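You operate a simulated robot arm through the tools that you are given. There is no shell and no other tool. Be economical: measure what you need, move in short steps, check, and stop when the job is done.

You run a simulated robot arm. Do the job below in one go: nothing can be reset, and whatever is moved stays where it is left.

Task
Take the blue rag from the shelf of the tool stand and put it on the shelf under the filters. Put the jug of pale blue water on the white tank sheet. Take the desk job card and leave it on the top of the green tote. Do these in any order. Set down upright: jug of pale blue water.

Only the result counts: the job must be done as asked and must still hold three seconds after the hand-in. Knocking over, shifting, dropping, spilling or breaking anything else fails it. Flat cloth is picked up by pressing the open fingertips on it (5 to 10 N) and closing them slowly along it; thin cloth reads only 2 to 8 mm in the jaws.

Robot
A 7-joint arm with a fingered hand on a trunk, on a base that drives. Base frame: it is fixed to the floor where the robot stands at the start and does not move with it; the origin is under the middle of the robot, x ahead of it, y to its left, z up; the surface under the hand at the start is at about z = 850. Readings come in mm, degrees, newtons and seconds.
Its first joint turns from -149.0 to 149.0 degrees. Places, roughly: desk job card [750, 1750, 1000]; shelf under the filters [3400, -1100, 400]; tank sheet [3500, -2750, 750]; top of the green tote (12x34 cm) [3540, 700, 1160]. Payload 3.5 kg.
The tool frame sits at the grasp point between the pads (the TCP): z along the fingers, y along the line on which they close. The tips reach 30 mm beyond it. The gripper opens to 104 mm. The gripper's body begins 35 mm behind the TCP. The gripper is a hand of 4 fingers: y runs from the thumb to the fingers, the wrist lies at [-15, -110, -186] in the tool frame.
Orientation is that of the tool frame in the base frame, as a unit quaternion [w, x, y, z]. With the fingers straight down and the wrist toward the robot, the tool's x, y and z point along [0, 1, 0], [1, 0, 0] and [0, 0, -1] of the base frame.

Tools
- The arm moves only by the tool apply_moves. Its argument "moves" is a list of rows, each an object (a shift or turn left out is 0) with "slide": the shift along the base's x, y, z in units of 25 mm (1.0 is 25 mm), a list of three; "rotation": the turn, a rotation vector about the base's x, y, z in units of 5 degrees (1.0 is 5 degrees), a list of three. In form: [{"slide": [dx, dy, dz], "rotation": [rx, ry, rz]}, ...]. A call has 1 to 12 rows; each row shifts and turns the commanded pose from where the row before left it. A call with a number of a shift or a turn outside -1 to 1 is refused whole. Each row takes 0.2 s and may step no farther than 50 mm and 8.6 degrees from the row before; otherwise, the whole call is refused. A pose out of reach is approached as far as the arm can. The call stops where the force on the tool passes 40 N (or 10 N more than at its start, if that is more) or the arm is blocked; 0.2 s more then pass. In this call time passes only in rows, and 0.2 s behind the last. The reply holds the time, the measured pose of the TCP, the force on the tool along the base axes, the opening and the grip force, in the units named above and with some noise, with the torque about the TCP (base axes, N m) and any sound that the robot's microphone picked up, and new pictures: "views" is both (left out), scene, wrist or none.
- Cameras (640 x 400 px; columns grow to the right, rows downward): "scene" is now at [35.1, 142.2, 1482.8]; the picture's right is [-0.34, -0.94, 0.00], its down [-0.63, 0.23, -0.74] and it looks along [0.70, -0.25, -0.67] (base axes); focal length 295 px, centre (320, 200). "wrist" rides on the gripper at [61, -92, -130] in the tool frame; the picture's right is [-0.81, 0.28, -0.52], its down [-0.53, -0.71, 0.46] and it looks along [-0.24, 0.64, 0.72] (tool axes); focal length 275 px, centre (320, 200). There is no depth. A picture from a camera that has moved, and an enlarged one, comes with that camera's place and axes in the base frame and with its lens.
- lift_body(by): slides the trunk up (or, below 0, down) by that many mm; the arm and the scene camera ride with it, the base frame stays. It gives what a move gives, with no picture.
- steer(legs): drives the robot by 1 to 6 legs, each [ahead, left, turn to the left] in mm, mm and degrees, along the robot's own axes; the way and the turn of a leg run together, so that a leg with both is an arc; at most 1500 mm and 180 degrees a leg. The arm and the cameras ride along, it lands a little off, and it stops where it bumps. It gives what a move gives, and a new picture of the scene camera.
- finger_targets(index, middle, ring, thumb_bend, thumb_turn): sets how far each is bent, from 0 (flat) to 1 (curled in); at 0.3 the hand is open as for a grip, at 0.7 the pads meet at the TCP. One left out holds its place. A second passes; each finger stops where it meets its share of the squeeze, and holds until it gets a number again. It is the only way to open and close the hand. It gives what a move gives, with no picture; readings hold the bend of each and the force on the fingers (four entries, about 0 where the hand has none), thumb and palm. thumb_turn goes from beside the hand (0) to across from the fingers (1), as for a grip.
- aim_head(pan, tilt): turns the head with the scene camera to pan (to the left, within 155 degrees either way) and tilt (down, from -29 to 69), counted from straight ahead of the robot. It gives what a move gives, and a new picture of the scene camera.
- zoom(camera, box): a new picture of the part [left, top, right, bottom] of that camera's present view, enlarged. The clock stands still meanwhile.
- job_done(): hands the job in; it is judged then, once.

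Go step by step. Nothing tells you exact positions but the pictures and the camera data: compare them with the known pose of the tool, close in by small moves and look again before you grip or let go. The budget is 165 turns and 260 pictures, counting those below and the enlarged ones. Unless the task says otherwise, let go and move clear before handing in, and close with one line.

The tools are called after "Emit:" as name(argument=value, ...) on one line, values as JSON. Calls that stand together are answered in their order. apply_moves: Moves the arm, as the interface text tells. Its arguments: {"type":"object","properties":{"moves":{"type":"array","items":{"type":"object","properties":{"slide":{"type":"array","items":{"type":"number"}},"rotation":{"type":"array","items":{"type":"number"}}}}},"views":{"type":"string","enum":["both","scene","wrist","none"]}},"required":["moves"]} The other tools are called the same way: lift_body (by) slides the trunk up or down; finger_targets (index, middle, ring, thumb_bend, thumb_turn) moves the fingers one by one; steer (legs) drives the base; aim_head (pan, tilt) turns the head that bears the scene camera; zoom (camera, box) takes an enlarged picture of a part of a camera's view; job_done () hands the job in.

At the start:

```text
time_s: 0.0
position: [602.7, 22.7, 1154.3]
ee_rot: [0.001, 0.707, 0.707, 0.001]
contact_force: [0.1, -0.1, -0.6]
wrist_torque: [0.04, -0.02, 0.0]
gripper_width: 103.7
finger_force: 0.1
shape: jaw
bend: [0.3, 0.3, 0.3, 0.3, 0.98]
finger forces: [0.0, 0.0, 0.0, 0.1, 0.1, 0.1]
trunk travel left (down, up): [-525.0, 185.0]
robot x, y, heading: [-2.0, 0.8, -0.0]
head pan, tilt: [-19.9, 42.1]
```

scene: 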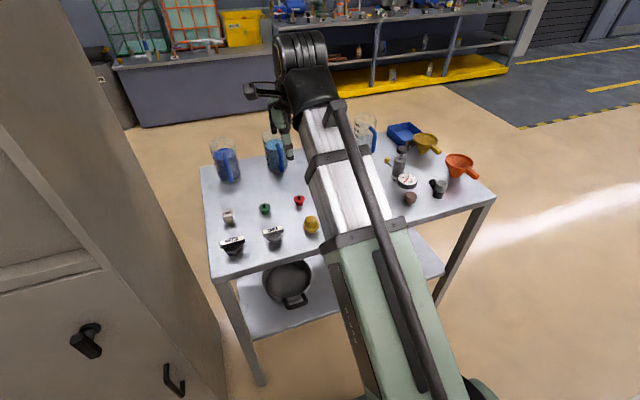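
wrist: 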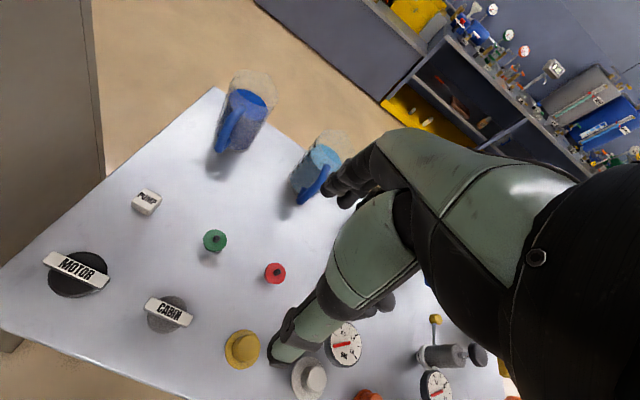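

I see a table ahead with several jugs, and part of it is hidden by the arm. I'll look around with the head first to find the tool stand, the card, the filters, the tank and the tote.

Emit:
aim_head(pan=0, tilt=15)

Emit:
aim_head(pan=70, tilt=20)

Emit:
aim_head(pan=-70, tilt=20)

Emit:
aim_head(pan=140, tilt=20)

Emit:
aim_head(pan=-140, tilt=20)

```text
time_s: 0.9
position: [603.3, 23.3, 1154.2]
ee_rot: [0.0, 0.707, 0.708, 0.001]
contact_force: [0.2, 0.0, -0.2]
wrist_torque: [0.02, -0.02, -0.01]
gripper_width: 103.9
finger_force: 0.0
shape: jaw
bend: [0.3, 0.3, 0.3, 0.3, 0.98]
finger forces: [0.1, 0.1, 0.1, 0.0, 0.0, 0.0]
trunk travel left (down, up): [-525.0, 185.0]
robot x, y, heading: [-0.5, -0.8, 0.2]
head pan, tilt: [0.0, 15.0]
camera scene: at [50.0, 170.6, 1525.3], right [0.0, -1.0, 0.0], down [-0.26, 0.0, -0.97], along [0.97, 0.0, -0.26], focal length 295 px, centre (320, 200)
```

scene: 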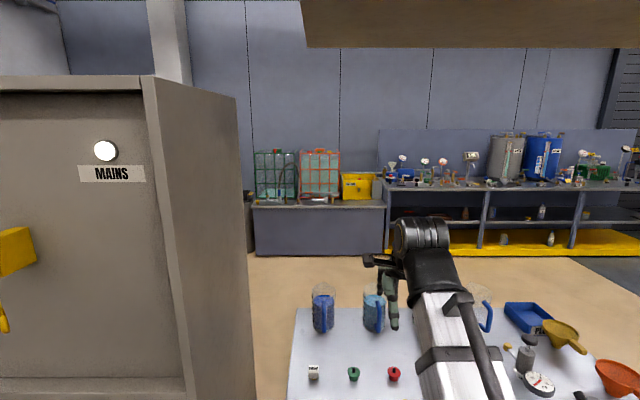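

```text
time_s: 2.3
position: [603.3, 23.0, 1154.1]
ee_rot: [0.0, 0.707, 0.707, 0.0]
contact_force: [0.2, 0.1, 0.3]
wrist_torque: [0.03, 0.01, 0.01]
gripper_width: 103.8
finger_force: 0.1
shape: jaw
bend: [0.3, 0.3, 0.3, 0.3, 0.98]
finger forces: [0.0, 0.0, 0.0, 0.0, 0.0, 0.0]
trunk travel left (down, up): [-525.0, 185.0]
robot x, y, heading: [0.4, -1.7, 0.1]
head pan, tilt: [70.0, 20.0]
camera scene: at [-11.5, 258.1, 1517.3], right [0.94, -0.34, 0.0], down [-0.12, -0.32, -0.94], along [0.32, 0.88, -0.34], focal length 295 px, centre (320, 200)
```

scene: 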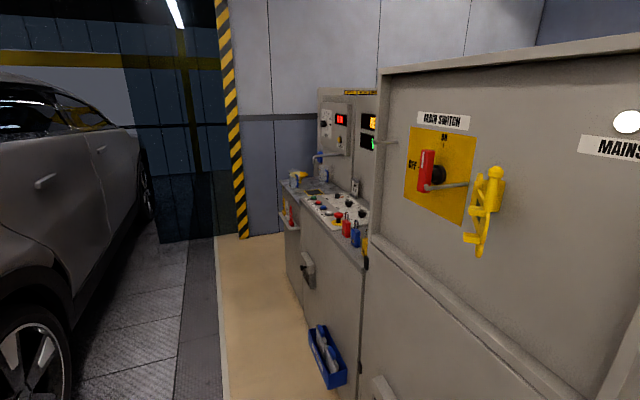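

```text
time_s: 4.5
position: [603.3, 22.3, 1154.4]
ee_rot: [0.0, 0.707, 0.707, 0.0]
contact_force: [0.4, -0.1, -0.7]
wrist_torque: [0.0, -0.01, 0.02]
gripper_width: 103.8
finger_force: 0.0
shape: jaw
bend: [0.3, 0.3, 0.3, 0.3, 0.98]
finger forces: [0.0, 0.1, 0.0, 0.1, 0.1, 0.0]
trunk travel left (down, up): [-525.0, 185.0]
robot x, y, heading: [-0.1, 5.7, 0.0]
head pan, tilt: [-70.0, 20.0]
camera scene: at [-11.6, 83.1, 1517.3], right [-0.94, -0.34, 0.0], down [-0.12, 0.32, -0.94], along [0.32, -0.88, -0.34], focal length 295 px, centre (320, 200)
```

scene: 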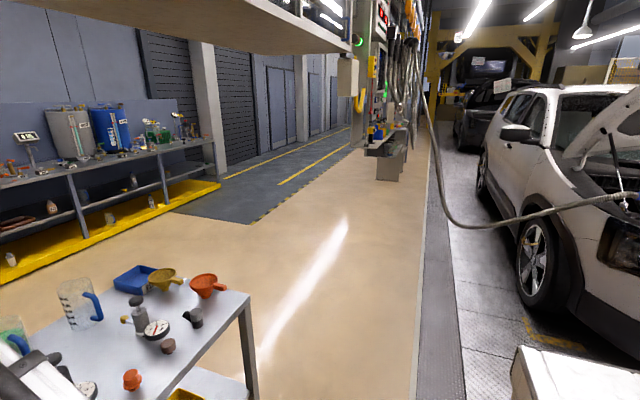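

```text
time_s: 7.6
position: [603.5, 23.6, 1153.9]
ee_rot: [0.001, 0.707, 0.707, 0.0]
contact_force: [-0.4, -0.1, 0.6]
wrist_torque: [-0.02, -0.03, 0.02]
gripper_width: 103.6
finger_force: 0.1
shape: jaw
bend: [0.3, 0.3, 0.3, 0.3, 0.98]
finger forces: [0.0, 0.0, 0.1, 0.1, 0.1, 0.0]
trunk travel left (down, up): [-525.0, 185.0]
robot x, y, heading: [0.7, 0.3, 0.0]
head pan, tilt: [140.0, 20.0]
camera scene: at [-114.8, 230.5, 1517.3], right [0.64, 0.77, 0.0], down [0.26, -0.22, -0.94], along [-0.72, 0.6, -0.34], focal length 295 px, centre (320, 200)
```

scene: 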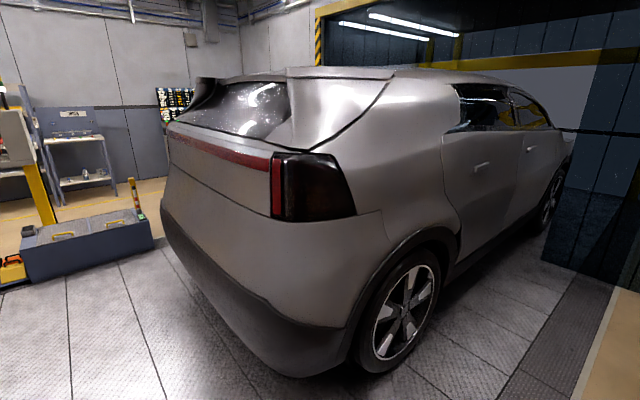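

```text
time_s: 11.4
position: [603.1, 22.9, 1153.8]
ee_rot: [0.001, 0.707, 0.707, -0.001]
contact_force: [0.0, -0.3, 0.1]
wrist_torque: [-0.01, -0.02, 0.0]
gripper_width: 103.7
finger_force: 0.1
shape: jaw
bend: [0.3, 0.3, 0.3, 0.3, 0.98]
finger forces: [0.1, 0.1, 0.0, 0.0, 0.1, 0.0]
trunk travel left (down, up): [-525.0, 185.0]
robot x, y, heading: [-1.7, 0.9, 0.0]
head pan, tilt: [-140.0, 20.0]
camera scene: at [-114.8, 110.8, 1517.3], right [-0.64, 0.77, 0.0], down [0.26, 0.22, -0.94], along [-0.72, -0.6, -0.34], focal length 295 px, centre (320, 200)
```

scene: 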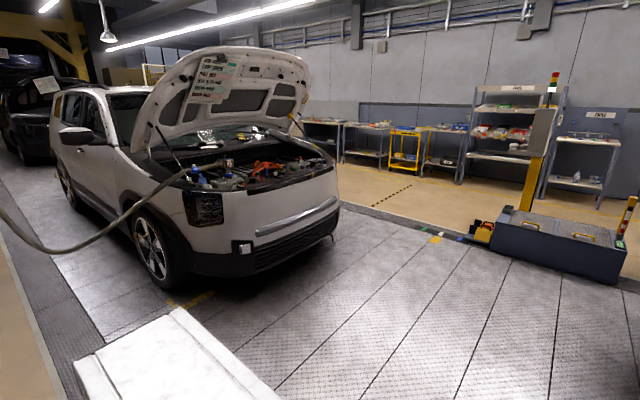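

The long wall bench, the crates and the control desk are in view. The tool stand isn't clear yet, so I'll zoom into the bench, the table and the far right.

Emit:
aim_head(pan=-55, tilt=35)

Emit:
zoom(camera="scene", box=[0, 200, 320, 400])

Emit:
aim_head(pan=-35, tilt=15)

Emit:
zoom(camera="scene", box=[0, 100, 320, 300])

Emit:
zoom(camera="scene", box=[320, 100, 640, 300])

```text
time_s: 13.0
position: [603.1, 24.5, 1154.5]
ee_rot: [0.001, 0.707, 0.707, -0.001]
contact_force: [0.4, 0.1, 0.3]
wrist_torque: [-0.03, -0.01, 0.0]
gripper_width: 103.8
finger_force: 0.0
shape: jaw
bend: [0.3, 0.3, 0.3, 0.3, 0.98]
finger forces: [0.1, 0.1, 0.0, 0.0, 0.0, 0.1]
trunk travel left (down, up): [-525.0, 185.0]
robot x, y, heading: [-4.6, 0.1, 0.1]
head pan, tilt: [-55.0, 35.0]
camera scene: at [7.0, 98.5, 1493.4], right [-0.82, -0.57, 0.0], down [-0.33, 0.47, -0.82], along [0.47, -0.67, -0.57], focal length 295 px, centre (320, 200)
```

scene: 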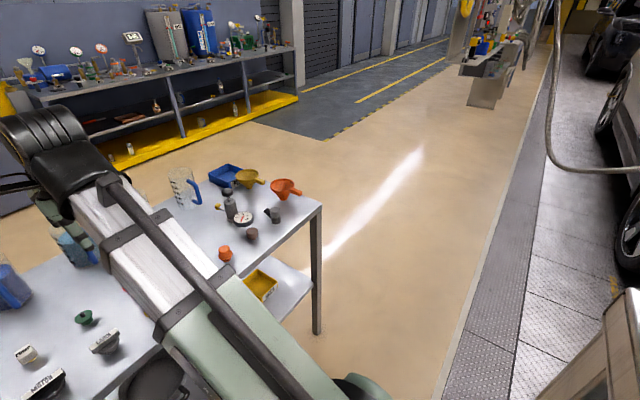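

```text
2.00 times, centred on (160, 300) of scene
camera zoom: at [7.0, 98.5, 1493.4], right [-0.82, -0.57, 0.0], down [-0.33, 0.47, -0.82], along [0.47, -0.67, -0.57], focal length 591 px, centre (640, 0)
```

zoom: 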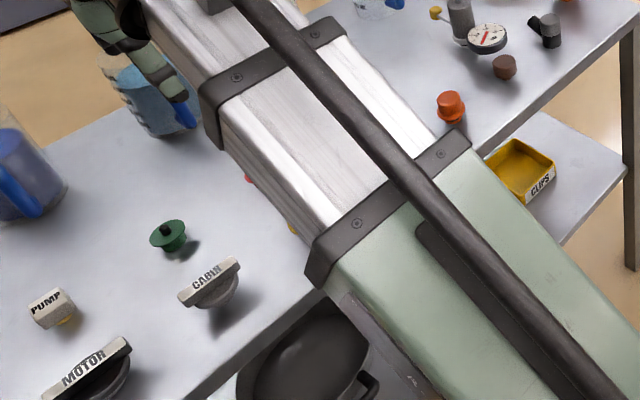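

```text
time_s: 13.9
position: [603.5, 22.9, 1154.5]
ee_rot: [0.0, 0.707, 0.707, 0.0]
contact_force: [0.0, -1.0, 0.5]
wrist_torque: [0.0, 0.0, 0.0]
gripper_width: 103.7
finger_force: 0.0
shape: jaw
bend: [0.3, 0.3, 0.3, 0.3, 0.98]
finger forces: [0.0, 0.0, 0.0, 0.0, 0.1, 0.0]
trunk travel left (down, up): [-525.0, 185.0]
robot x, y, heading: [3.3, 0.1, 0.4]
head pan, tilt: [-35.0, 15.0]
camera scene: at [33.0, 117.0, 1525.3], right [-0.57, -0.82, 0.0], down [-0.21, 0.15, -0.97], along [0.79, -0.55, -0.26], focal length 295 px, centre (320, 200)
```

scene: 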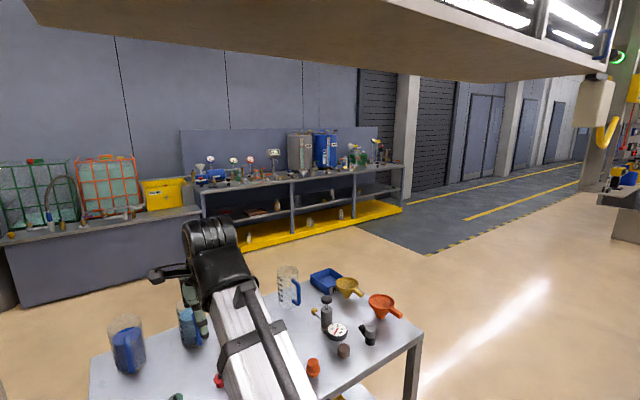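

```text
2.00 times, centred on (160, 200) of scene
camera zoom: at [33.0, 117.0, 1525.3], right [-0.57, -0.82, 0.0], down [-0.21, 0.15, -0.97], along [0.79, -0.55, -0.26], focal length 591 px, centre (640, 200)
```

zoom: 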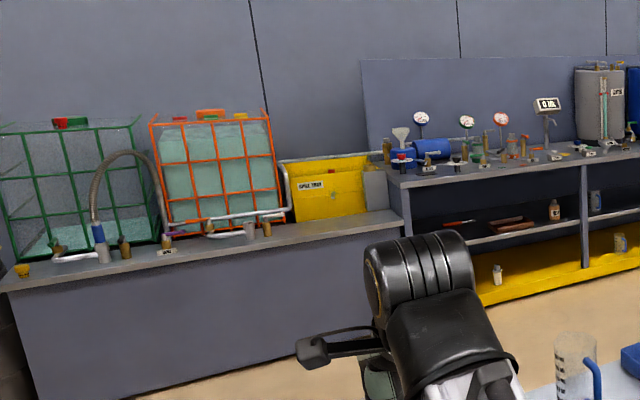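

```text
2.00 times, centred on (480, 200) of scene
camera zoom: at [33.0, 117.0, 1525.3], right [-0.57, -0.82, 0.0], down [-0.21, 0.15, -0.97], along [0.79, -0.55, -0.26], focal length 591 px, centre (0, 200)
```

zoom: 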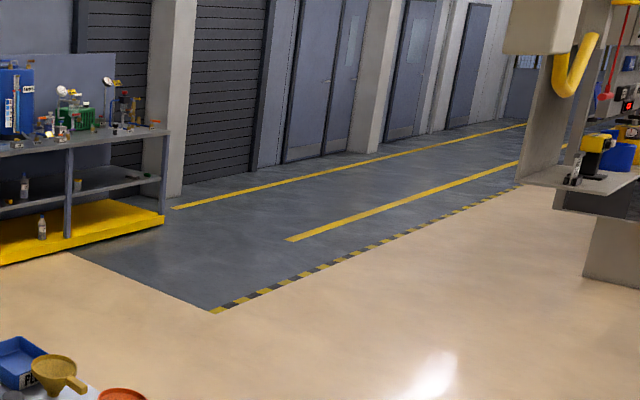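

Jug 2 on the table looks like the light-blue one, and the bench is the wall unit from y≈0 to -3300. I still need the tool stand, so I'll look right and behind.

Emit:
aim_head(pan=-75, tilt=10)

Emit:
zoom(camera="scene", box=[280, 100, 480, 225])

Emit:
aim_head(pan=-105, tilt=50)

Emit:
aim_head(pan=-150, tilt=55)

Emit:
aim_head(pan=30, tilt=5)

```text
time_s: 14.9
position: [601.9, 22.8, 1154.6]
ee_rot: [0.0, 0.708, 0.706, 0.001]
contact_force: [-0.7, -0.9, -0.7]
wrist_torque: [0.01, 0.04, -0.02]
gripper_width: 103.8
finger_force: 0.0
shape: jaw
bend: [0.3, 0.3, 0.3, 0.3, 0.98]
finger forces: [0.0, 0.0, 0.1, 0.0, 0.1, 0.0]
trunk travel left (down, up): [-525.0, 185.0]
robot x, y, heading: [-1.6, 0.8, 0.0]
head pan, tilt: [-75.0, 10.0]
camera scene: at [-19.3, 80.9, 1533.5], right [-0.97, -0.26, 0.0], down [-0.05, 0.17, -0.98], along [0.26, -0.95, -0.17], focal length 295 px, centre (320, 200)
```

scene: 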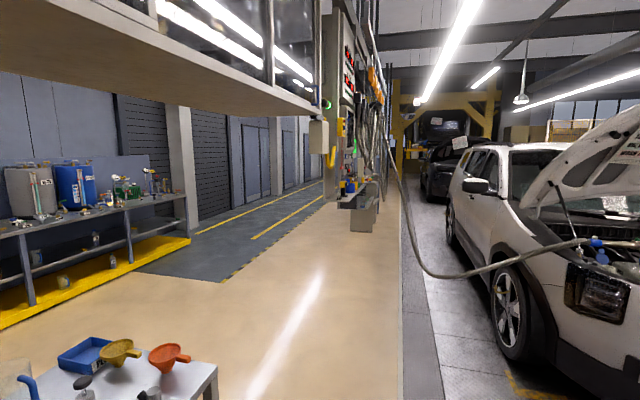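

```text
3.20 times, centred on (380, 162) of scene
camera zoom: at [-19.3, 80.9, 1533.5], right [-0.97, -0.26, 0.0], down [-0.05, 0.17, -0.98], along [0.26, -0.95, -0.17], focal length 945 px, centre (128, 320)
```

zoom: 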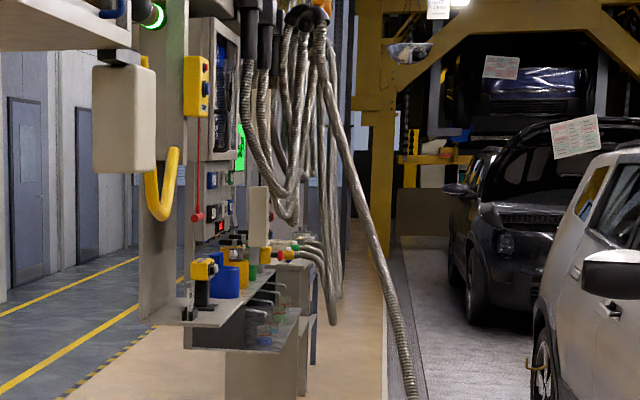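

```text
time_s: 16.0
position: [603.0, 24.6, 1153.3]
ee_rot: [0.0, 0.707, 0.707, -0.001]
contact_force: [0.0, 0.2, 0.0]
wrist_torque: [0.01, 0.0, 0.05]
gripper_width: 103.8
finger_force: 0.1
shape: jaw
bend: [0.3, 0.3, 0.3, 0.3, 0.98]
finger forces: [0.1, 0.0, 0.1, 0.1, 0.0, 0.1]
trunk travel left (down, up): [-525.0, 185.0]
robot x, y, heading: [1.8, 2.7, -0.1]
head pan, tilt: [-105.0, 50.0]
camera scene: at [-63.3, 96.2, 1471.8], right [-0.97, 0.26, 0.0], down [0.2, 0.74, -0.64], along [-0.17, -0.62, -0.77], focal length 295 px, centre (320, 200)
```

scene: 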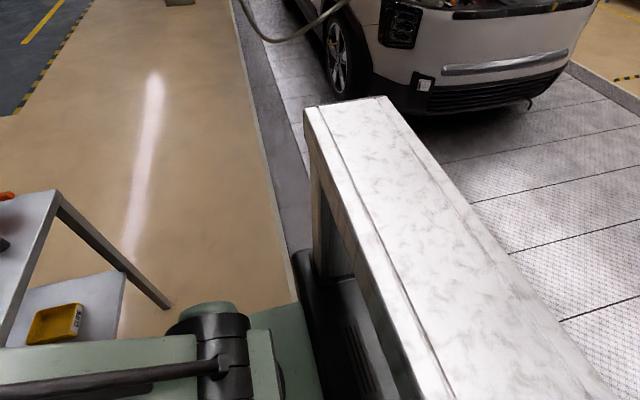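

```text
time_s: 17.1
position: [604.0, 23.2, 1153.8]
ee_rot: [-0.001, 0.707, 0.707, -0.001]
contact_force: [-0.2, 0.8, -0.2]
wrist_torque: [-0.03, 0.0, 0.02]
gripper_width: 103.9
finger_force: 0.1
shape: jaw
bend: [0.3, 0.3, 0.3, 0.3, 0.98]
finger forces: [0.0, 0.0, 0.1, 0.1, 0.0, 0.0]
trunk travel left (down, up): [-525.0, 185.0]
robot x, y, heading: [3.5, 2.2, 0.0]
head pan, tilt: [-150.0, 55.0]
camera scene: at [-105.9, 134.5, 1465.2], right [-0.5, 0.87, 0.0], down [0.71, 0.41, -0.57], along [-0.5, -0.29, -0.82], focal length 295 px, centre (320, 200)
```

scene: 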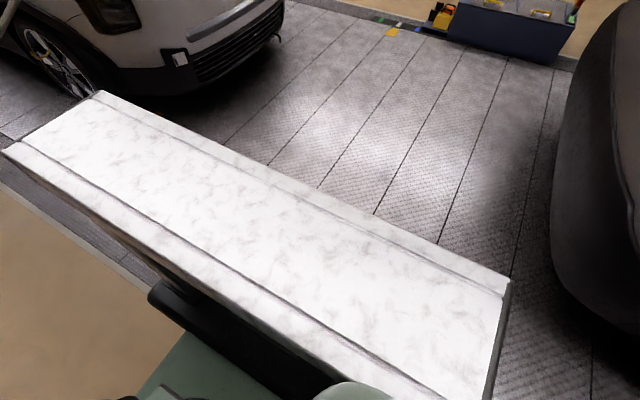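

```text
time_s: 19.8
position: [603.1, 23.7, 1155.2]
ee_rot: [0.001, 0.707, 0.707, 0.0]
contact_force: [0.6, -0.5, 0.3]
wrist_torque: [-0.03, -0.01, -0.03]
gripper_width: 103.9
finger_force: 0.1
shape: jaw
bend: [0.3, 0.3, 0.3, 0.3, 0.98]
finger forces: [0.1, 0.0, 0.1, 0.1, 0.1, 0.0]
trunk travel left (down, up): [-525.0, 185.0]
robot x, y, heading: [-1.7, 2.4, -0.2]
head pan, tilt: [30.0, 5.0]
camera scene: at [36.1, 216.5, 1541.6], right [0.5, -0.87, 0.0], down [-0.08, -0.04, -1.0], along [0.86, 0.5, -0.09], focal length 295 px, centre (320, 200)
```

scene: 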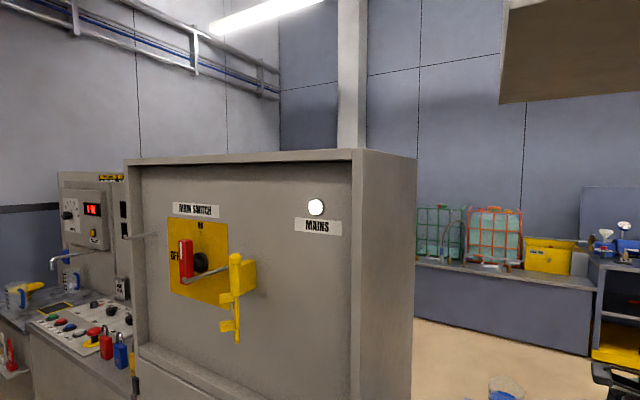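

I've seen no tool stand yet. The table's lower shelf is hidden by the arm, so I'll raise the trunk a little, drive right past the table and look back.

Emit:
lift_body(by=100)

Emit:
steer(legs=[[0, -1300, 0]])

Emit:
aim_head(pan=40, tilt=35)

Emit:
aim_head(pan=-60, tilt=15)

```text
time_s: 21.1
position: [603.9, 24.3, 1255.0]
ee_rot: [0.0, 0.707, 0.707, 0.0]
contact_force: [0.2, -0.4, -1.1]
wrist_torque: [0.02, 0.01, 0.01]
gripper_width: 103.7
finger_force: 0.0
shape: jaw
bend: [0.3, 0.3, 0.3, 0.3, 0.98]
finger forces: [0.1, 0.0, 0.0, 0.0, 0.0, 0.0]
trunk travel left (down, up): [-625.0, 85.0]
robot x, y, heading: [2.0, 0.6, 0.1]
head pan, tilt: [30.0, 5.0]
```

```text
time_s: 27.7
position: [593.2, -1287.9, 1254.4]
ee_rot: [0.0, 0.714, 0.701, 0.001]
contact_force: [0.6, -0.4, 0.0]
wrist_torque: [-0.02, 0.02, 0.02]
gripper_width: 103.7
finger_force: 0.1
shape: jaw
bend: [0.3, 0.3, 0.3, 0.3, 0.98]
finger forces: [0.1, 0.1, 0.1, 0.0, 0.1, 0.0]
trunk travel left (down, up): [-625.0, 85.0]
robot x, y, heading: [-12.5, -1300.5, -0.9]
head pan, tilt: [30.0, 5.0]
camera scene: at [28.5, -1084.9, 1641.7], right [0.48, -0.87, 0.0], down [-0.08, -0.04, -1.0], along [0.87, 0.48, -0.09], focal length 295 px, centre (320, 200)
```

scene: 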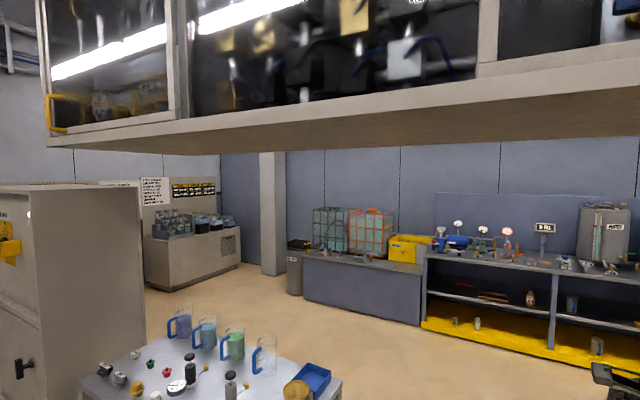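

```text
time_s: 28.6
position: [591.4, -1288.0, 1254.1]
ee_rot: [0.0, 0.713, 0.701, 0.0]
contact_force: [-0.7, -0.7, 0.6]
wrist_torque: [0.02, 0.0, -0.01]
gripper_width: 103.8
finger_force: 0.1
shape: jaw
bend: [0.3, 0.3, 0.3, 0.3, 0.98]
finger forces: [0.0, 0.0, 0.1, 0.0, 0.0, 0.1]
trunk travel left (down, up): [-625.0, 85.0]
robot x, y, heading: [-10.7, -1302.0, -1.0]
head pan, tilt: [40.0, 35.0]
camera scene: at [16.6, -1073.8, 1593.5], right [0.63, -0.78, 0.0], down [-0.45, -0.36, -0.82], along [0.64, 0.52, -0.57], focal length 295 px, centre (320, 200)
```

scene: 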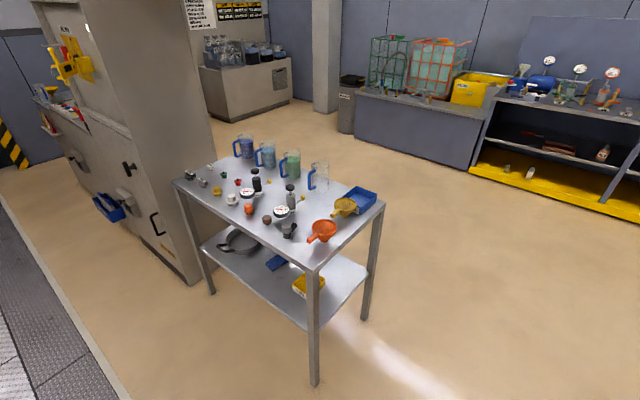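

```text
time_s: 30.4
position: [592.3, -1288.1, 1253.8]
ee_rot: [0.0, 0.714, 0.701, 0.0]
contact_force: [-0.1, 0.2, -0.3]
wrist_torque: [0.03, -0.01, 0.01]
gripper_width: 103.8
finger_force: 0.0
shape: jaw
bend: [0.3, 0.3, 0.3, 0.3, 0.98]
finger forces: [0.1, 0.1, 0.1, 0.0, 0.0, 0.0]
trunk travel left (down, up): [-625.0, 85.0]
robot x, y, heading: [-12.3, -1298.1, -1.1]
head pan, tilt: [-60.0, 15.0]
camera scene: at [-6.5, -1210.9, 1625.4], right [-0.87, -0.49, 0.0], down [-0.13, 0.23, -0.97], along [0.47, -0.84, -0.26], focal length 295 px, centre (320, 200)
```

scene: 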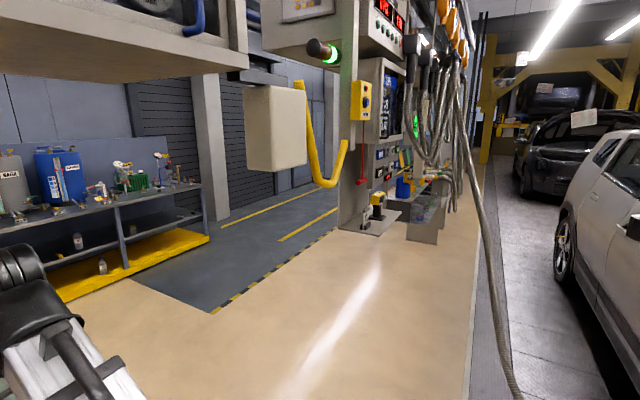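

The table is the tool stand. Its lower shelf holds the pan, a folded blue rag and a CLIPS tray, and the pale blue jug is the second from the left. I'll zoom in to measure.

Emit:
aim_head(pan=40, tilt=40)

Emit:
zoom(camera="scene", box=[160, 60, 400, 210])

Emit:
zoom(camera="scene", box=[180, 170, 388, 300])

Emit:
aim_head(pan=5, tilt=15)

Emit:
zoom(camera="scene", box=[0, 100, 320, 300])

Emit:
zoom(camera="scene", box=[320, 100, 640, 300])

```text
time_s: 32.1
position: [592.2, -1288.6, 1254.3]
ee_rot: [0.0, 0.713, 0.701, 0.0]
contact_force: [-0.3, 0.3, 0.7]
wrist_torque: [-0.02, -0.01, 0.01]
gripper_width: 103.5
finger_force: 0.0
shape: jaw
bend: [0.3, 0.3, 0.3, 0.3, 0.98]
finger forces: [0.0, 0.0, 0.0, 0.0, 0.0, 0.1]
trunk travel left (down, up): [-625.0, 85.0]
robot x, y, heading: [-13.4, -1303.7, -0.9]
head pan, tilt: [40.0, 40.0]
camera scene: at [14.3, -1075.8, 1585.9], right [0.63, -0.78, 0.0], down [-0.5, -0.4, -0.77], along [0.6, 0.48, -0.64], focal length 295 px, centre (320, 200)
```

scene: 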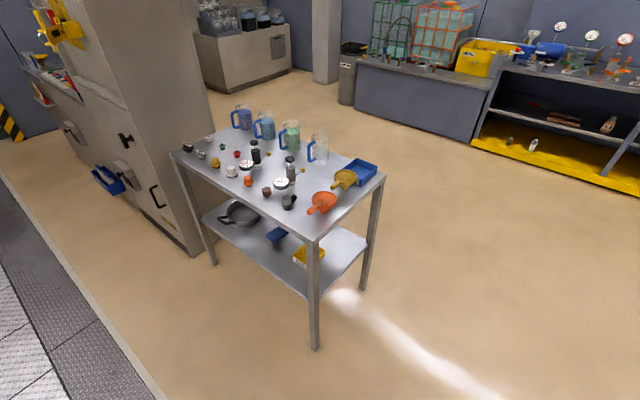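

```text
2.67 times, centred on (280, 135) of scene
camera zoom: at [14.3, -1075.8, 1585.9], right [0.63, -0.78, 0.0], down [-0.5, -0.4, -0.77], along [0.6, 0.48, -0.64], focal length 788 px, centre (427, 373)
```

zoom: 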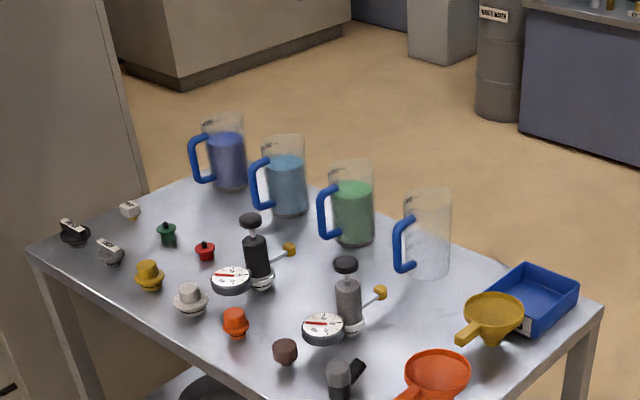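

```text
3.08 times, centred on (284, 235) of scene
camera zoom: at [14.3, -1075.8, 1585.9], right [0.63, -0.78, 0.0], down [-0.5, -0.4, -0.77], along [0.6, 0.48, -0.64], focal length 909 px, centre (431, 92)
```

zoom: 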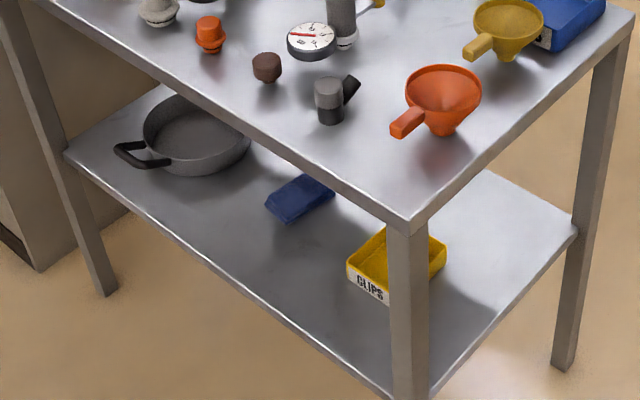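

```text
time_s: 33.2
position: [592.4, -1288.5, 1254.6]
ee_rot: [0.0, 0.713, 0.701, 0.0]
contact_force: [-0.3, -0.6, -0.8]
wrist_torque: [-0.01, -0.03, -0.01]
gripper_width: 103.8
finger_force: 0.0
shape: jaw
bend: [0.3, 0.3, 0.3, 0.3, 0.98]
finger forces: [0.0, 0.1, 0.1, 0.0, 0.0, 0.0]
trunk travel left (down, up): [-625.0, 85.0]
robot x, y, heading: [-7.5, -1304.4, -1.0]
head pan, tilt: [5.0, 15.0]
camera scene: at [41.3, -1122.6, 1625.4], right [0.07, -1.0, 0.0], down [-0.26, -0.02, -0.97], along [0.96, 0.07, -0.26], focal length 295 px, centre (320, 200)
```

scene: 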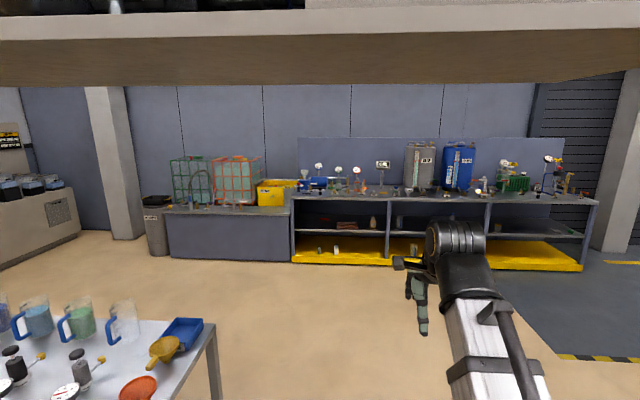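

```text
2.00 times, centred on (160, 200) of scene
camera zoom: at [41.3, -1122.6, 1625.4], right [0.07, -1.0, 0.0], down [-0.26, -0.02, -0.97], along [0.96, 0.07, -0.26], focal length 591 px, centre (640, 200)
```

zoom: 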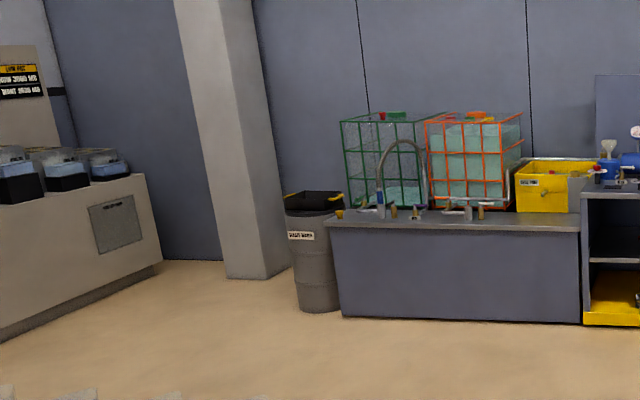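

```text
2.00 times, centred on (480, 200) of scene
camera zoom: at [41.3, -1122.6, 1625.4], right [0.07, -1.0, 0.0], down [-0.26, -0.02, -0.97], along [0.96, 0.07, -0.26], focal length 591 px, centre (0, 200)
```

zoom: 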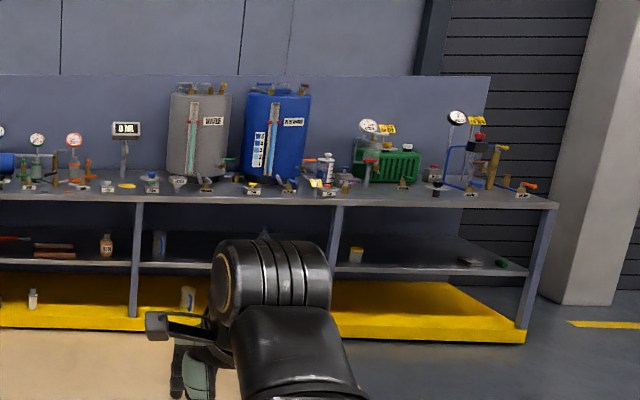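

The rag is about (725,-220) on the table's lower shelf at z≈440, and the jug is about (927,-5). The back side of the table opens onto clear floor, so I'll lower the trunk and approach from there facing −x.

Emit:
lift_body(by=-500)

Emit:
steer(legs=[[1450, 0, 0], [450, 0, 0], [0, 0, 180], [0, -1080, 0]])

Emit:
aim_head(pan=15, tilt=25)

```text
refused: -500 is not a number from -400 to 400
```

```text
time_s: 55.1
position: [1312.5, -276.6, 1254.8]
ee_rot: [0.0, -0.705, 0.71, 0.0]
contact_force: [0.2, -1.2, -1.0]
wrist_torque: [-0.01, -0.01, 0.02]
gripper_width: 103.7
finger_force: 0.0
shape: jaw
bend: [0.3, 0.3, 0.3, 0.3, 0.98]
finger forces: [0.0, 0.1, 0.1, 0.0, 0.1, 0.0]
trunk travel left (down, up): [-625.0, 85.0]
robot x, y, heading: [1915.1, -259.9, 179.6]
head pan, tilt: [5.0, 15.0]
camera scene: at [1868.8, -435.6, 1625.4], right [-0.08, 1.0, 0.0], down [0.26, 0.02, -0.97], along [-0.96, -0.08, -0.26], focal length 295 px, centre (320, 200)
```

scene: 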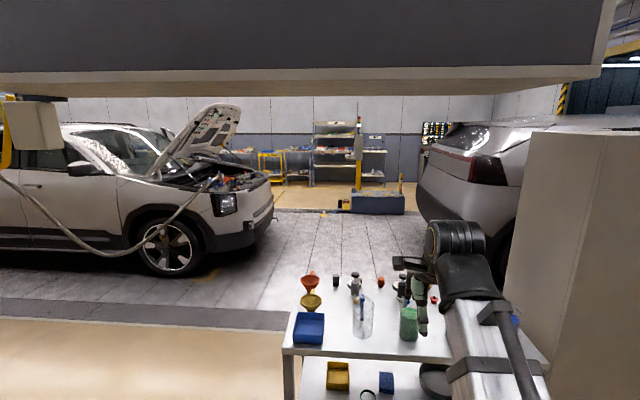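

```text
time_s: 55.9
position: [1313.2, -278.5, 1253.5]
ee_rot: [-0.001, -0.705, 0.709, 0.001]
contact_force: [0.6, -0.8, 0.5]
wrist_torque: [0.03, -0.02, 0.01]
gripper_width: 103.8
finger_force: 0.0
shape: jaw
bend: [0.3, 0.3, 0.3, 0.3, 0.98]
finger forces: [0.1, 0.0, 0.1, 0.0, 0.0, 0.0]
trunk travel left (down, up): [-625.0, 85.0]
robot x, y, heading: [1919.1, -257.3, 179.7]
head pan, tilt: [15.0, 25.0]
camera scene: at [1872.7, -451.5, 1609.2], right [-0.25, 0.97, 0.0], down [0.41, 0.11, -0.91], along [-0.88, -0.23, -0.42], focal length 295 px, centre (320, 200)
```

scene: 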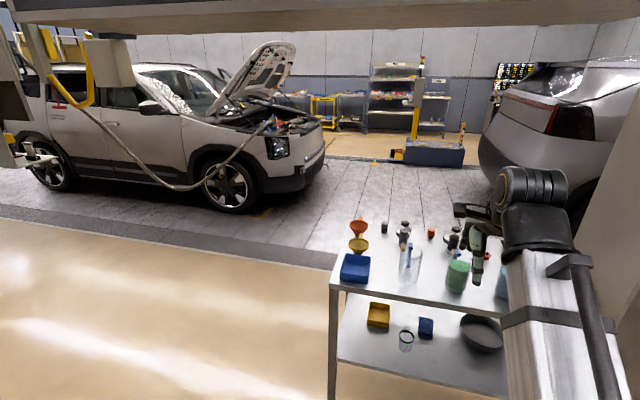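

From the back I can see a glass item on the shelf in front of the rag. I'll zoom in.

Emit:
zoom(camera="scene", box=[330, 270, 522, 390])

Emit:
lift_body(by=-400)

Emit:
aim_head(pan=-5, tilt=25)

Emit:
zoom(camera="scene", box=[200, 150, 440, 300])

```text
3.33 times, centred on (426, 330) of scene
camera zoom: at [1872.7, -451.5, 1609.2], right [-0.25, 0.97, 0.0], down [0.41, 0.11, -0.91], along [-0.88, -0.23, -0.42], focal length 985 px, centre (-33, -233)
```

zoom: 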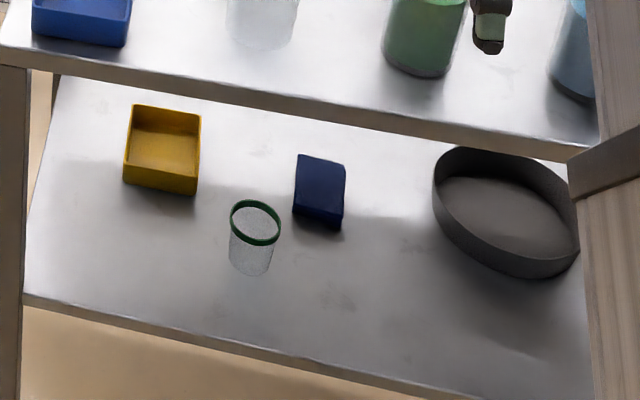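

```text
time_s: 59.7
position: [1313.2, -277.8, 854.4]
ee_rot: [0.0, -0.705, 0.709, 0.0]
contact_force: [1.2, 0.2, -0.3]
wrist_torque: [-0.01, 0.01, 0.01]
gripper_width: 103.9
finger_force: 0.1
shape: jaw
bend: [0.3, 0.3, 0.3, 0.3, 0.98]
finger forces: [0.0, 0.0, 0.1, 0.0, 0.0, 0.0]
trunk travel left (down, up): [-225.0, 485.0]
robot x, y, heading: [1915.7, -256.2, 179.5]
head pan, tilt: [15.0, 25.0]
```

```text
time_s: 60.5
position: [1312.5, -277.7, 854.3]
ee_rot: [0.0, -0.704, 0.71, 0.0]
contact_force: [0.3, -0.3, -0.2]
wrist_torque: [-0.02, 0.01, 0.0]
gripper_width: 103.7
finger_force: 0.0
shape: jaw
bend: [0.3, 0.3, 0.3, 0.3, 0.98]
finger forces: [0.1, 0.1, 0.0, 0.0, 0.0, 0.1]
trunk travel left (down, up): [-225.0, 485.0]
robot x, y, heading: [1918.6, -260.8, 179.8]
head pan, tilt: [-5.0, 25.0]
camera scene: at [1870.1, -419.7, 1209.2], right [0.09, 1.0, 0.0], down [0.42, -0.04, -0.91], along [-0.9, 0.08, -0.42], focal length 295 px, centre (320, 200)
```

scene: 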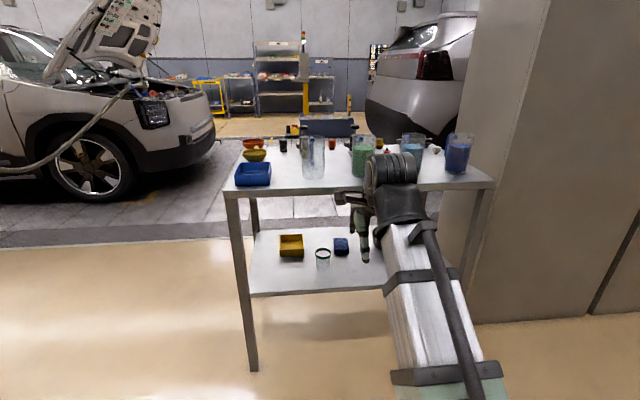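

```text
2.67 times, centred on (320, 225) of scene
camera zoom: at [1870.1, -419.7, 1209.2], right [0.09, 1.0, 0.0], down [0.42, -0.04, -0.91], along [-0.9, 0.08, -0.42], focal length 788 px, centre (320, 133)
```

zoom: 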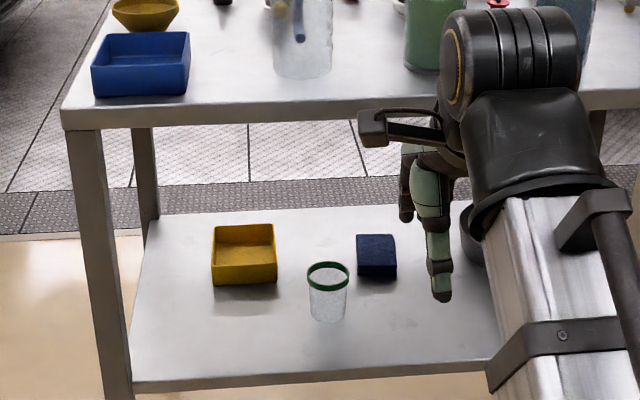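

The rag is a folded block, about 95 mm along x, 70 mm along y and roughly 20 mm thick, centred near (715,-216) with its top at z≈440. A jar stands near (859,-318). I'll yaw the hand 90° so it closes across the 70 mm side, and lower it in the open space.

Emit:
lift_body(by=-220)

Emit:
apply_moves(moves=[{"rotation": [0, 0, 1], "slide": [-0.3, 0, 0]}, {"rotation": [0, 0, 1], "slide": [-0.3, 0, 0]}, {"rotation": [0, 0, 1], "slide": [-0.3, 0, 0]}, {"rotation": [0, 0, 1], "slide": [-0.3, 0, 0]}, {"rotation": [0, 0, 1], "slide": [-0.3, 0, 0]}, {"rotation": [0, 0, 1], "slide": [-0.3, 0, 0]}, {"rotation": [0, 0, 1], "slide": [-0.3, 0, 0]}, {"rotation": [0, 0, 1], "slide": [-0.3, 0, 0]}, {"rotation": [0, 0, 1], "slide": [-0.3, 0, 0]}], views="scene")

```text
time_s: 62.9
position: [1311.7, -277.7, 633.3]
ee_rot: [0.001, -0.705, 0.709, -0.001]
contact_force: [0.4, 0.1, 0.1]
wrist_torque: [-0.01, 0.01, 0.01]
gripper_width: 103.5
finger_force: 0.1
shape: jaw
bend: [0.3, 0.3, 0.3, 0.3, 0.98]
finger forces: [0.0, 0.0, 0.1, 0.0, 0.0, 0.0]
trunk travel left (down, up): [-5.0, 705.0]
robot x, y, heading: [1920.6, -256.2, 179.6]
head pan, tilt: [-5.0, 25.0]
```

```text
time_s: 64.9
position: [1246.3, -277.8, 633.1]
ee_rot: [0.0, 0.923, -0.385, 0.001]
contact_force: [-0.2, 0.3, 0.8]
wrist_torque: [-0.01, -0.02, -0.04]
gripper_width: 103.7
finger_force: 0.2
shape: jaw
bend: [0.3, 0.3, 0.3, 0.3, 0.98]
finger forces: [0.1, 0.1, 0.1, 0.1, 0.0, 0.0]
trunk travel left (down, up): [-5.0, 705.0]
robot x, y, heading: [1914.5, -258.7, 179.6]
head pan, tilt: [-5.0, 25.0]
camera scene: at [1870.2, -419.7, 989.2], right [0.09, 1.0, 0.0], down [0.42, -0.04, -0.91], along [-0.9, 0.09, -0.42], focal length 295 px, centre (320, 200)
```

scene: 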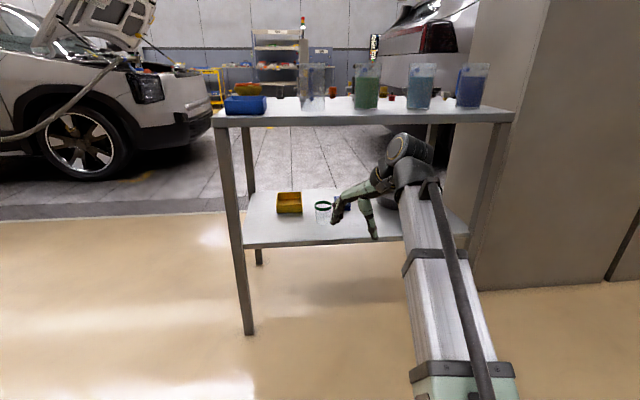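

The yaw is going as planned. I'll finish it while lowering.

Emit:
apply_moves(moves=[{"rotation": [0, 0, 1], "slide": [0, 0, -0.4]}, {"rotation": [0, 0, 1], "slide": [0, 0, -0.4]}, {"rotation": [0, 0, 1], "slide": [0, 0, -0.4]}, {"rotation": [0, 0, 1], "slide": [0, 0, -0.4]}, {"rotation": [0, 0, 1], "slide": [0, 0, -0.4]}, {"rotation": [0, 0, 1], "slide": [0, 0, -0.4]}, {"rotation": [0, 0, 1], "slide": [0, 0, -0.4]}, {"rotation": [0, 0, 1], "slide": [0, 0, -0.4]}, {"rotation": [0, 0, 1], "slide": [0, 0, -0.4]}], views="both")

Emit:
zoom(camera="scene", box=[200, 100, 520, 300])

```text
time_s: 66.4
position: [1244.4, -276.5, 570.1]
ee_rot: [0.001, 0.992, -0.123, 0.001]
contact_force: [-16.5, 12.9, 9.1]
wrist_torque: [-1.02, -3.18, 2.67]
gripper_width: 103.7
finger_force: 0.0
shape: jaw
bend: [0.3, 0.3, 0.3, 0.3, 0.98]
finger forces: [0.0, 0.0, 0.0, 0.0, 0.1, 0.0]
trunk travel left (down, up): [-5.0, 705.0]
robot x, y, heading: [1914.6, -256.2, 179.4]
head pan, tilt: [-5.0, 25.0]
stopped in row 7: the force on the tool passed its limit at 96 N (the readings are from after the stop); the commanded pose is now the measured one
camera scene: at [1870.1, -419.7, 989.2], right [0.09, 1.0, 0.0], down [0.42, -0.04, -0.91], along [-0.9, 0.09, -0.42], focal length 295 px, centre (320, 200)
camera wrist: at [1326.9, -203.1, 700.7], right [-0.85, -0.07, 0.52], down [-0.34, 0.82, -0.46], along [-0.39, -0.57, -0.72], focal length 275 px, centre (320, 200)
```

scene: 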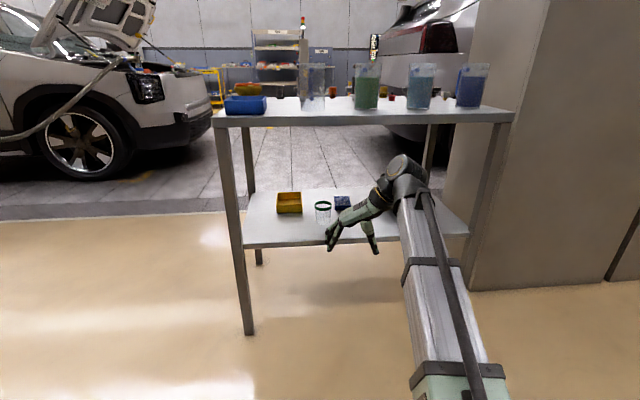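
wrist: 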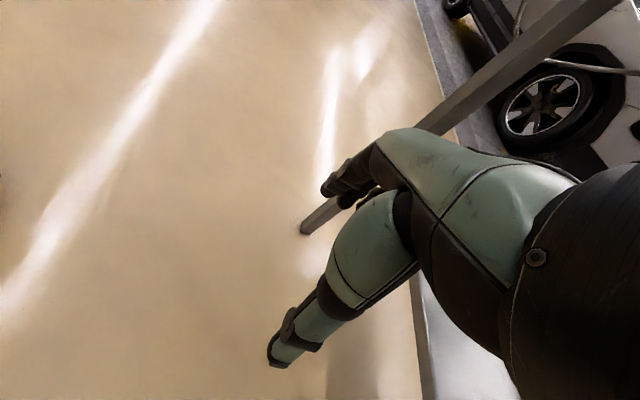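

```text
2.00 times, centred on (360, 200) of scene
camera zoom: at [1870.1, -419.7, 989.2], right [0.09, 1.0, 0.0], down [0.42, -0.04, -0.91], along [-0.9, 0.09, -0.42], focal length 591 px, centre (240, 200)
```

zoom: 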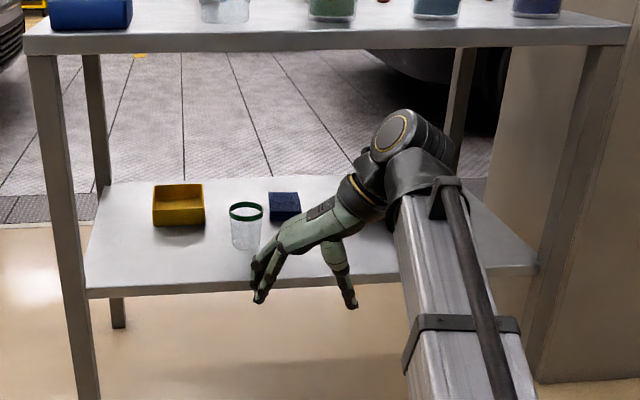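

The hand stopped near 76° of relative yaw in free space, so that's its own limit. I'll back off to 60° and make up the rest by turning the base about 18° left, so the forearm comes in from the +y side, away from the jar.

Emit:
apply_moves(moves=[{"rotation": [0, 0, -1]}, {"rotation": [0, 0, -1]}, {"rotation": [0, 0, -1], "slide": [-0.8, 0, 0]}, {"slide": [-1, 0, 0]}, {"slide": [-1, 0, 0]}], views="none")

```text
time_s: 66.7
position: [1245.0, -276.5, 569.8]
ee_rot: [0.0, 0.992, -0.127, 0.001]
contact_force: [-0.2, 0.7, 0.8]
wrist_torque: [-0.05, -0.2, 0.15]
gripper_width: 103.7
finger_force: 0.1
shape: jaw
bend: [0.3, 0.3, 0.3, 0.3, 0.98]
finger forces: [0.0, 0.0, 0.1, 0.0, 0.0, 0.0]
trunk travel left (down, up): [-5.0, 705.0]
robot x, y, heading: [1915.9, -258.9, 180.0]
head pan, tilt: [-5.0, 25.0]
stopped in row 1: the force on the tool passed its limit at 54 N (the readings are from after the stop); the commanded pose is now the measured one
```

Emit:
apply_moves(moves=[{"rotation": [0, 0, -0.5]}, {"rotation": [0, 0, -0.5]}, {"rotation": [0, 0, -1]}, {"rotation": [0, 0, -1]}], views="none")

```text
time_s: 67.7
position: [1244.2, -277.5, 568.9]
ee_rot: [0.0, 0.967, -0.256, 0.001]
contact_force: [-0.2, 0.1, 0.9]
wrist_torque: [-0.01, 0.02, -0.01]
gripper_width: 103.8
finger_force: 0.0
shape: jaw
bend: [0.3, 0.3, 0.3, 0.3, 0.98]
finger forces: [0.1, 0.0, 0.0, 0.0, 0.1, 0.1]
trunk travel left (down, up): [-5.0, 705.0]
robot x, y, heading: [1916.9, -258.7, 179.9]
head pan, tilt: [-5.0, 25.0]
```

Emit:
apply_moves(moves=[{"slide": [-0.8, 0, 0]}, {"slide": [-1, 0, 0]}, {"slide": [-1, 0, 0]}, {"slide": [-1, 0, 0]}, {"slide": [-1, 0, -0.5]}, {"slide": [0, 0, -0.5]}], views="none")

```text
time_s: 69.0
position: [1125.0, -277.9, 545.8]
ee_rot: [0.002, 0.967, -0.256, 0.001]
contact_force: [0.7, 0.2, 0.3]
wrist_torque: [-0.02, 0.04, 0.01]
gripper_width: 103.8
finger_force: 0.1
shape: jaw
bend: [0.3, 0.3, 0.3, 0.3, 0.98]
finger forces: [0.0, 0.0, 0.0, 0.0, 0.0, 0.0]
trunk travel left (down, up): [-5.0, 705.0]
robot x, y, heading: [1916.3, -256.9, 179.4]
head pan, tilt: [-5.0, 25.0]
```

The arm is free again. Next I'll turn 18° left, slide right, and go in part-way, then look.

Emit:
steer(legs=[[0, 0, 18], [0, -430, 0], [150, 0, 0]])

Emit:
zoom(camera="wrist", box=[0, 0, 640, 400])

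```text
time_s: 73.6
position: [898.6, -159.8, 546.2]
ee_rot: [0.001, 0.995, -0.103, 0.001]
contact_force: [-0.3, -0.4, -0.7]
wrist_torque: [-0.02, 0.04, 0.0]
gripper_width: 103.6
finger_force: 0.1
shape: jaw
bend: [0.3, 0.3, 0.3, 0.3, 0.98]
finger forces: [0.0, 0.1, 0.1, 0.0, 0.0, 0.0]
trunk travel left (down, up): [-5.0, 705.0]
robot x, y, heading: [1645.8, 96.5, -162.6]
head pan, tilt: [-5.0, 25.0]
camera scene: at [1653.2, -68.2, 989.2], right [-0.21, 0.98, 0.0], down [0.41, 0.09, -0.91], along [-0.89, -0.19, -0.42], focal length 295 px, centre (320, 200)
```

scene: 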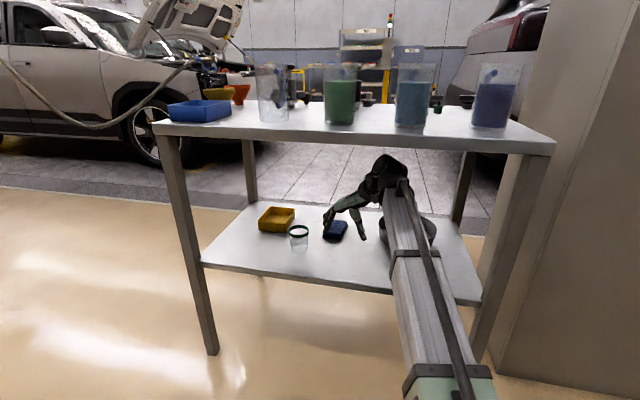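

```text
1.00 times, centred on (320, 200) of wrist (not enlarged: the box is as wide or as high as the picture)
camera zoom: at [978.7, -82.3, 676.2], right [-0.85, -0.1, 0.52], down [-0.37, 0.81, -0.46], along [-0.37, -0.58, -0.72], focal length 275 px, centre (320, 200)
```

zoom: 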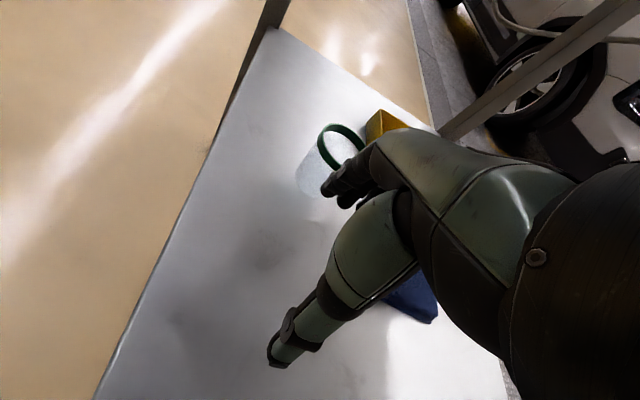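

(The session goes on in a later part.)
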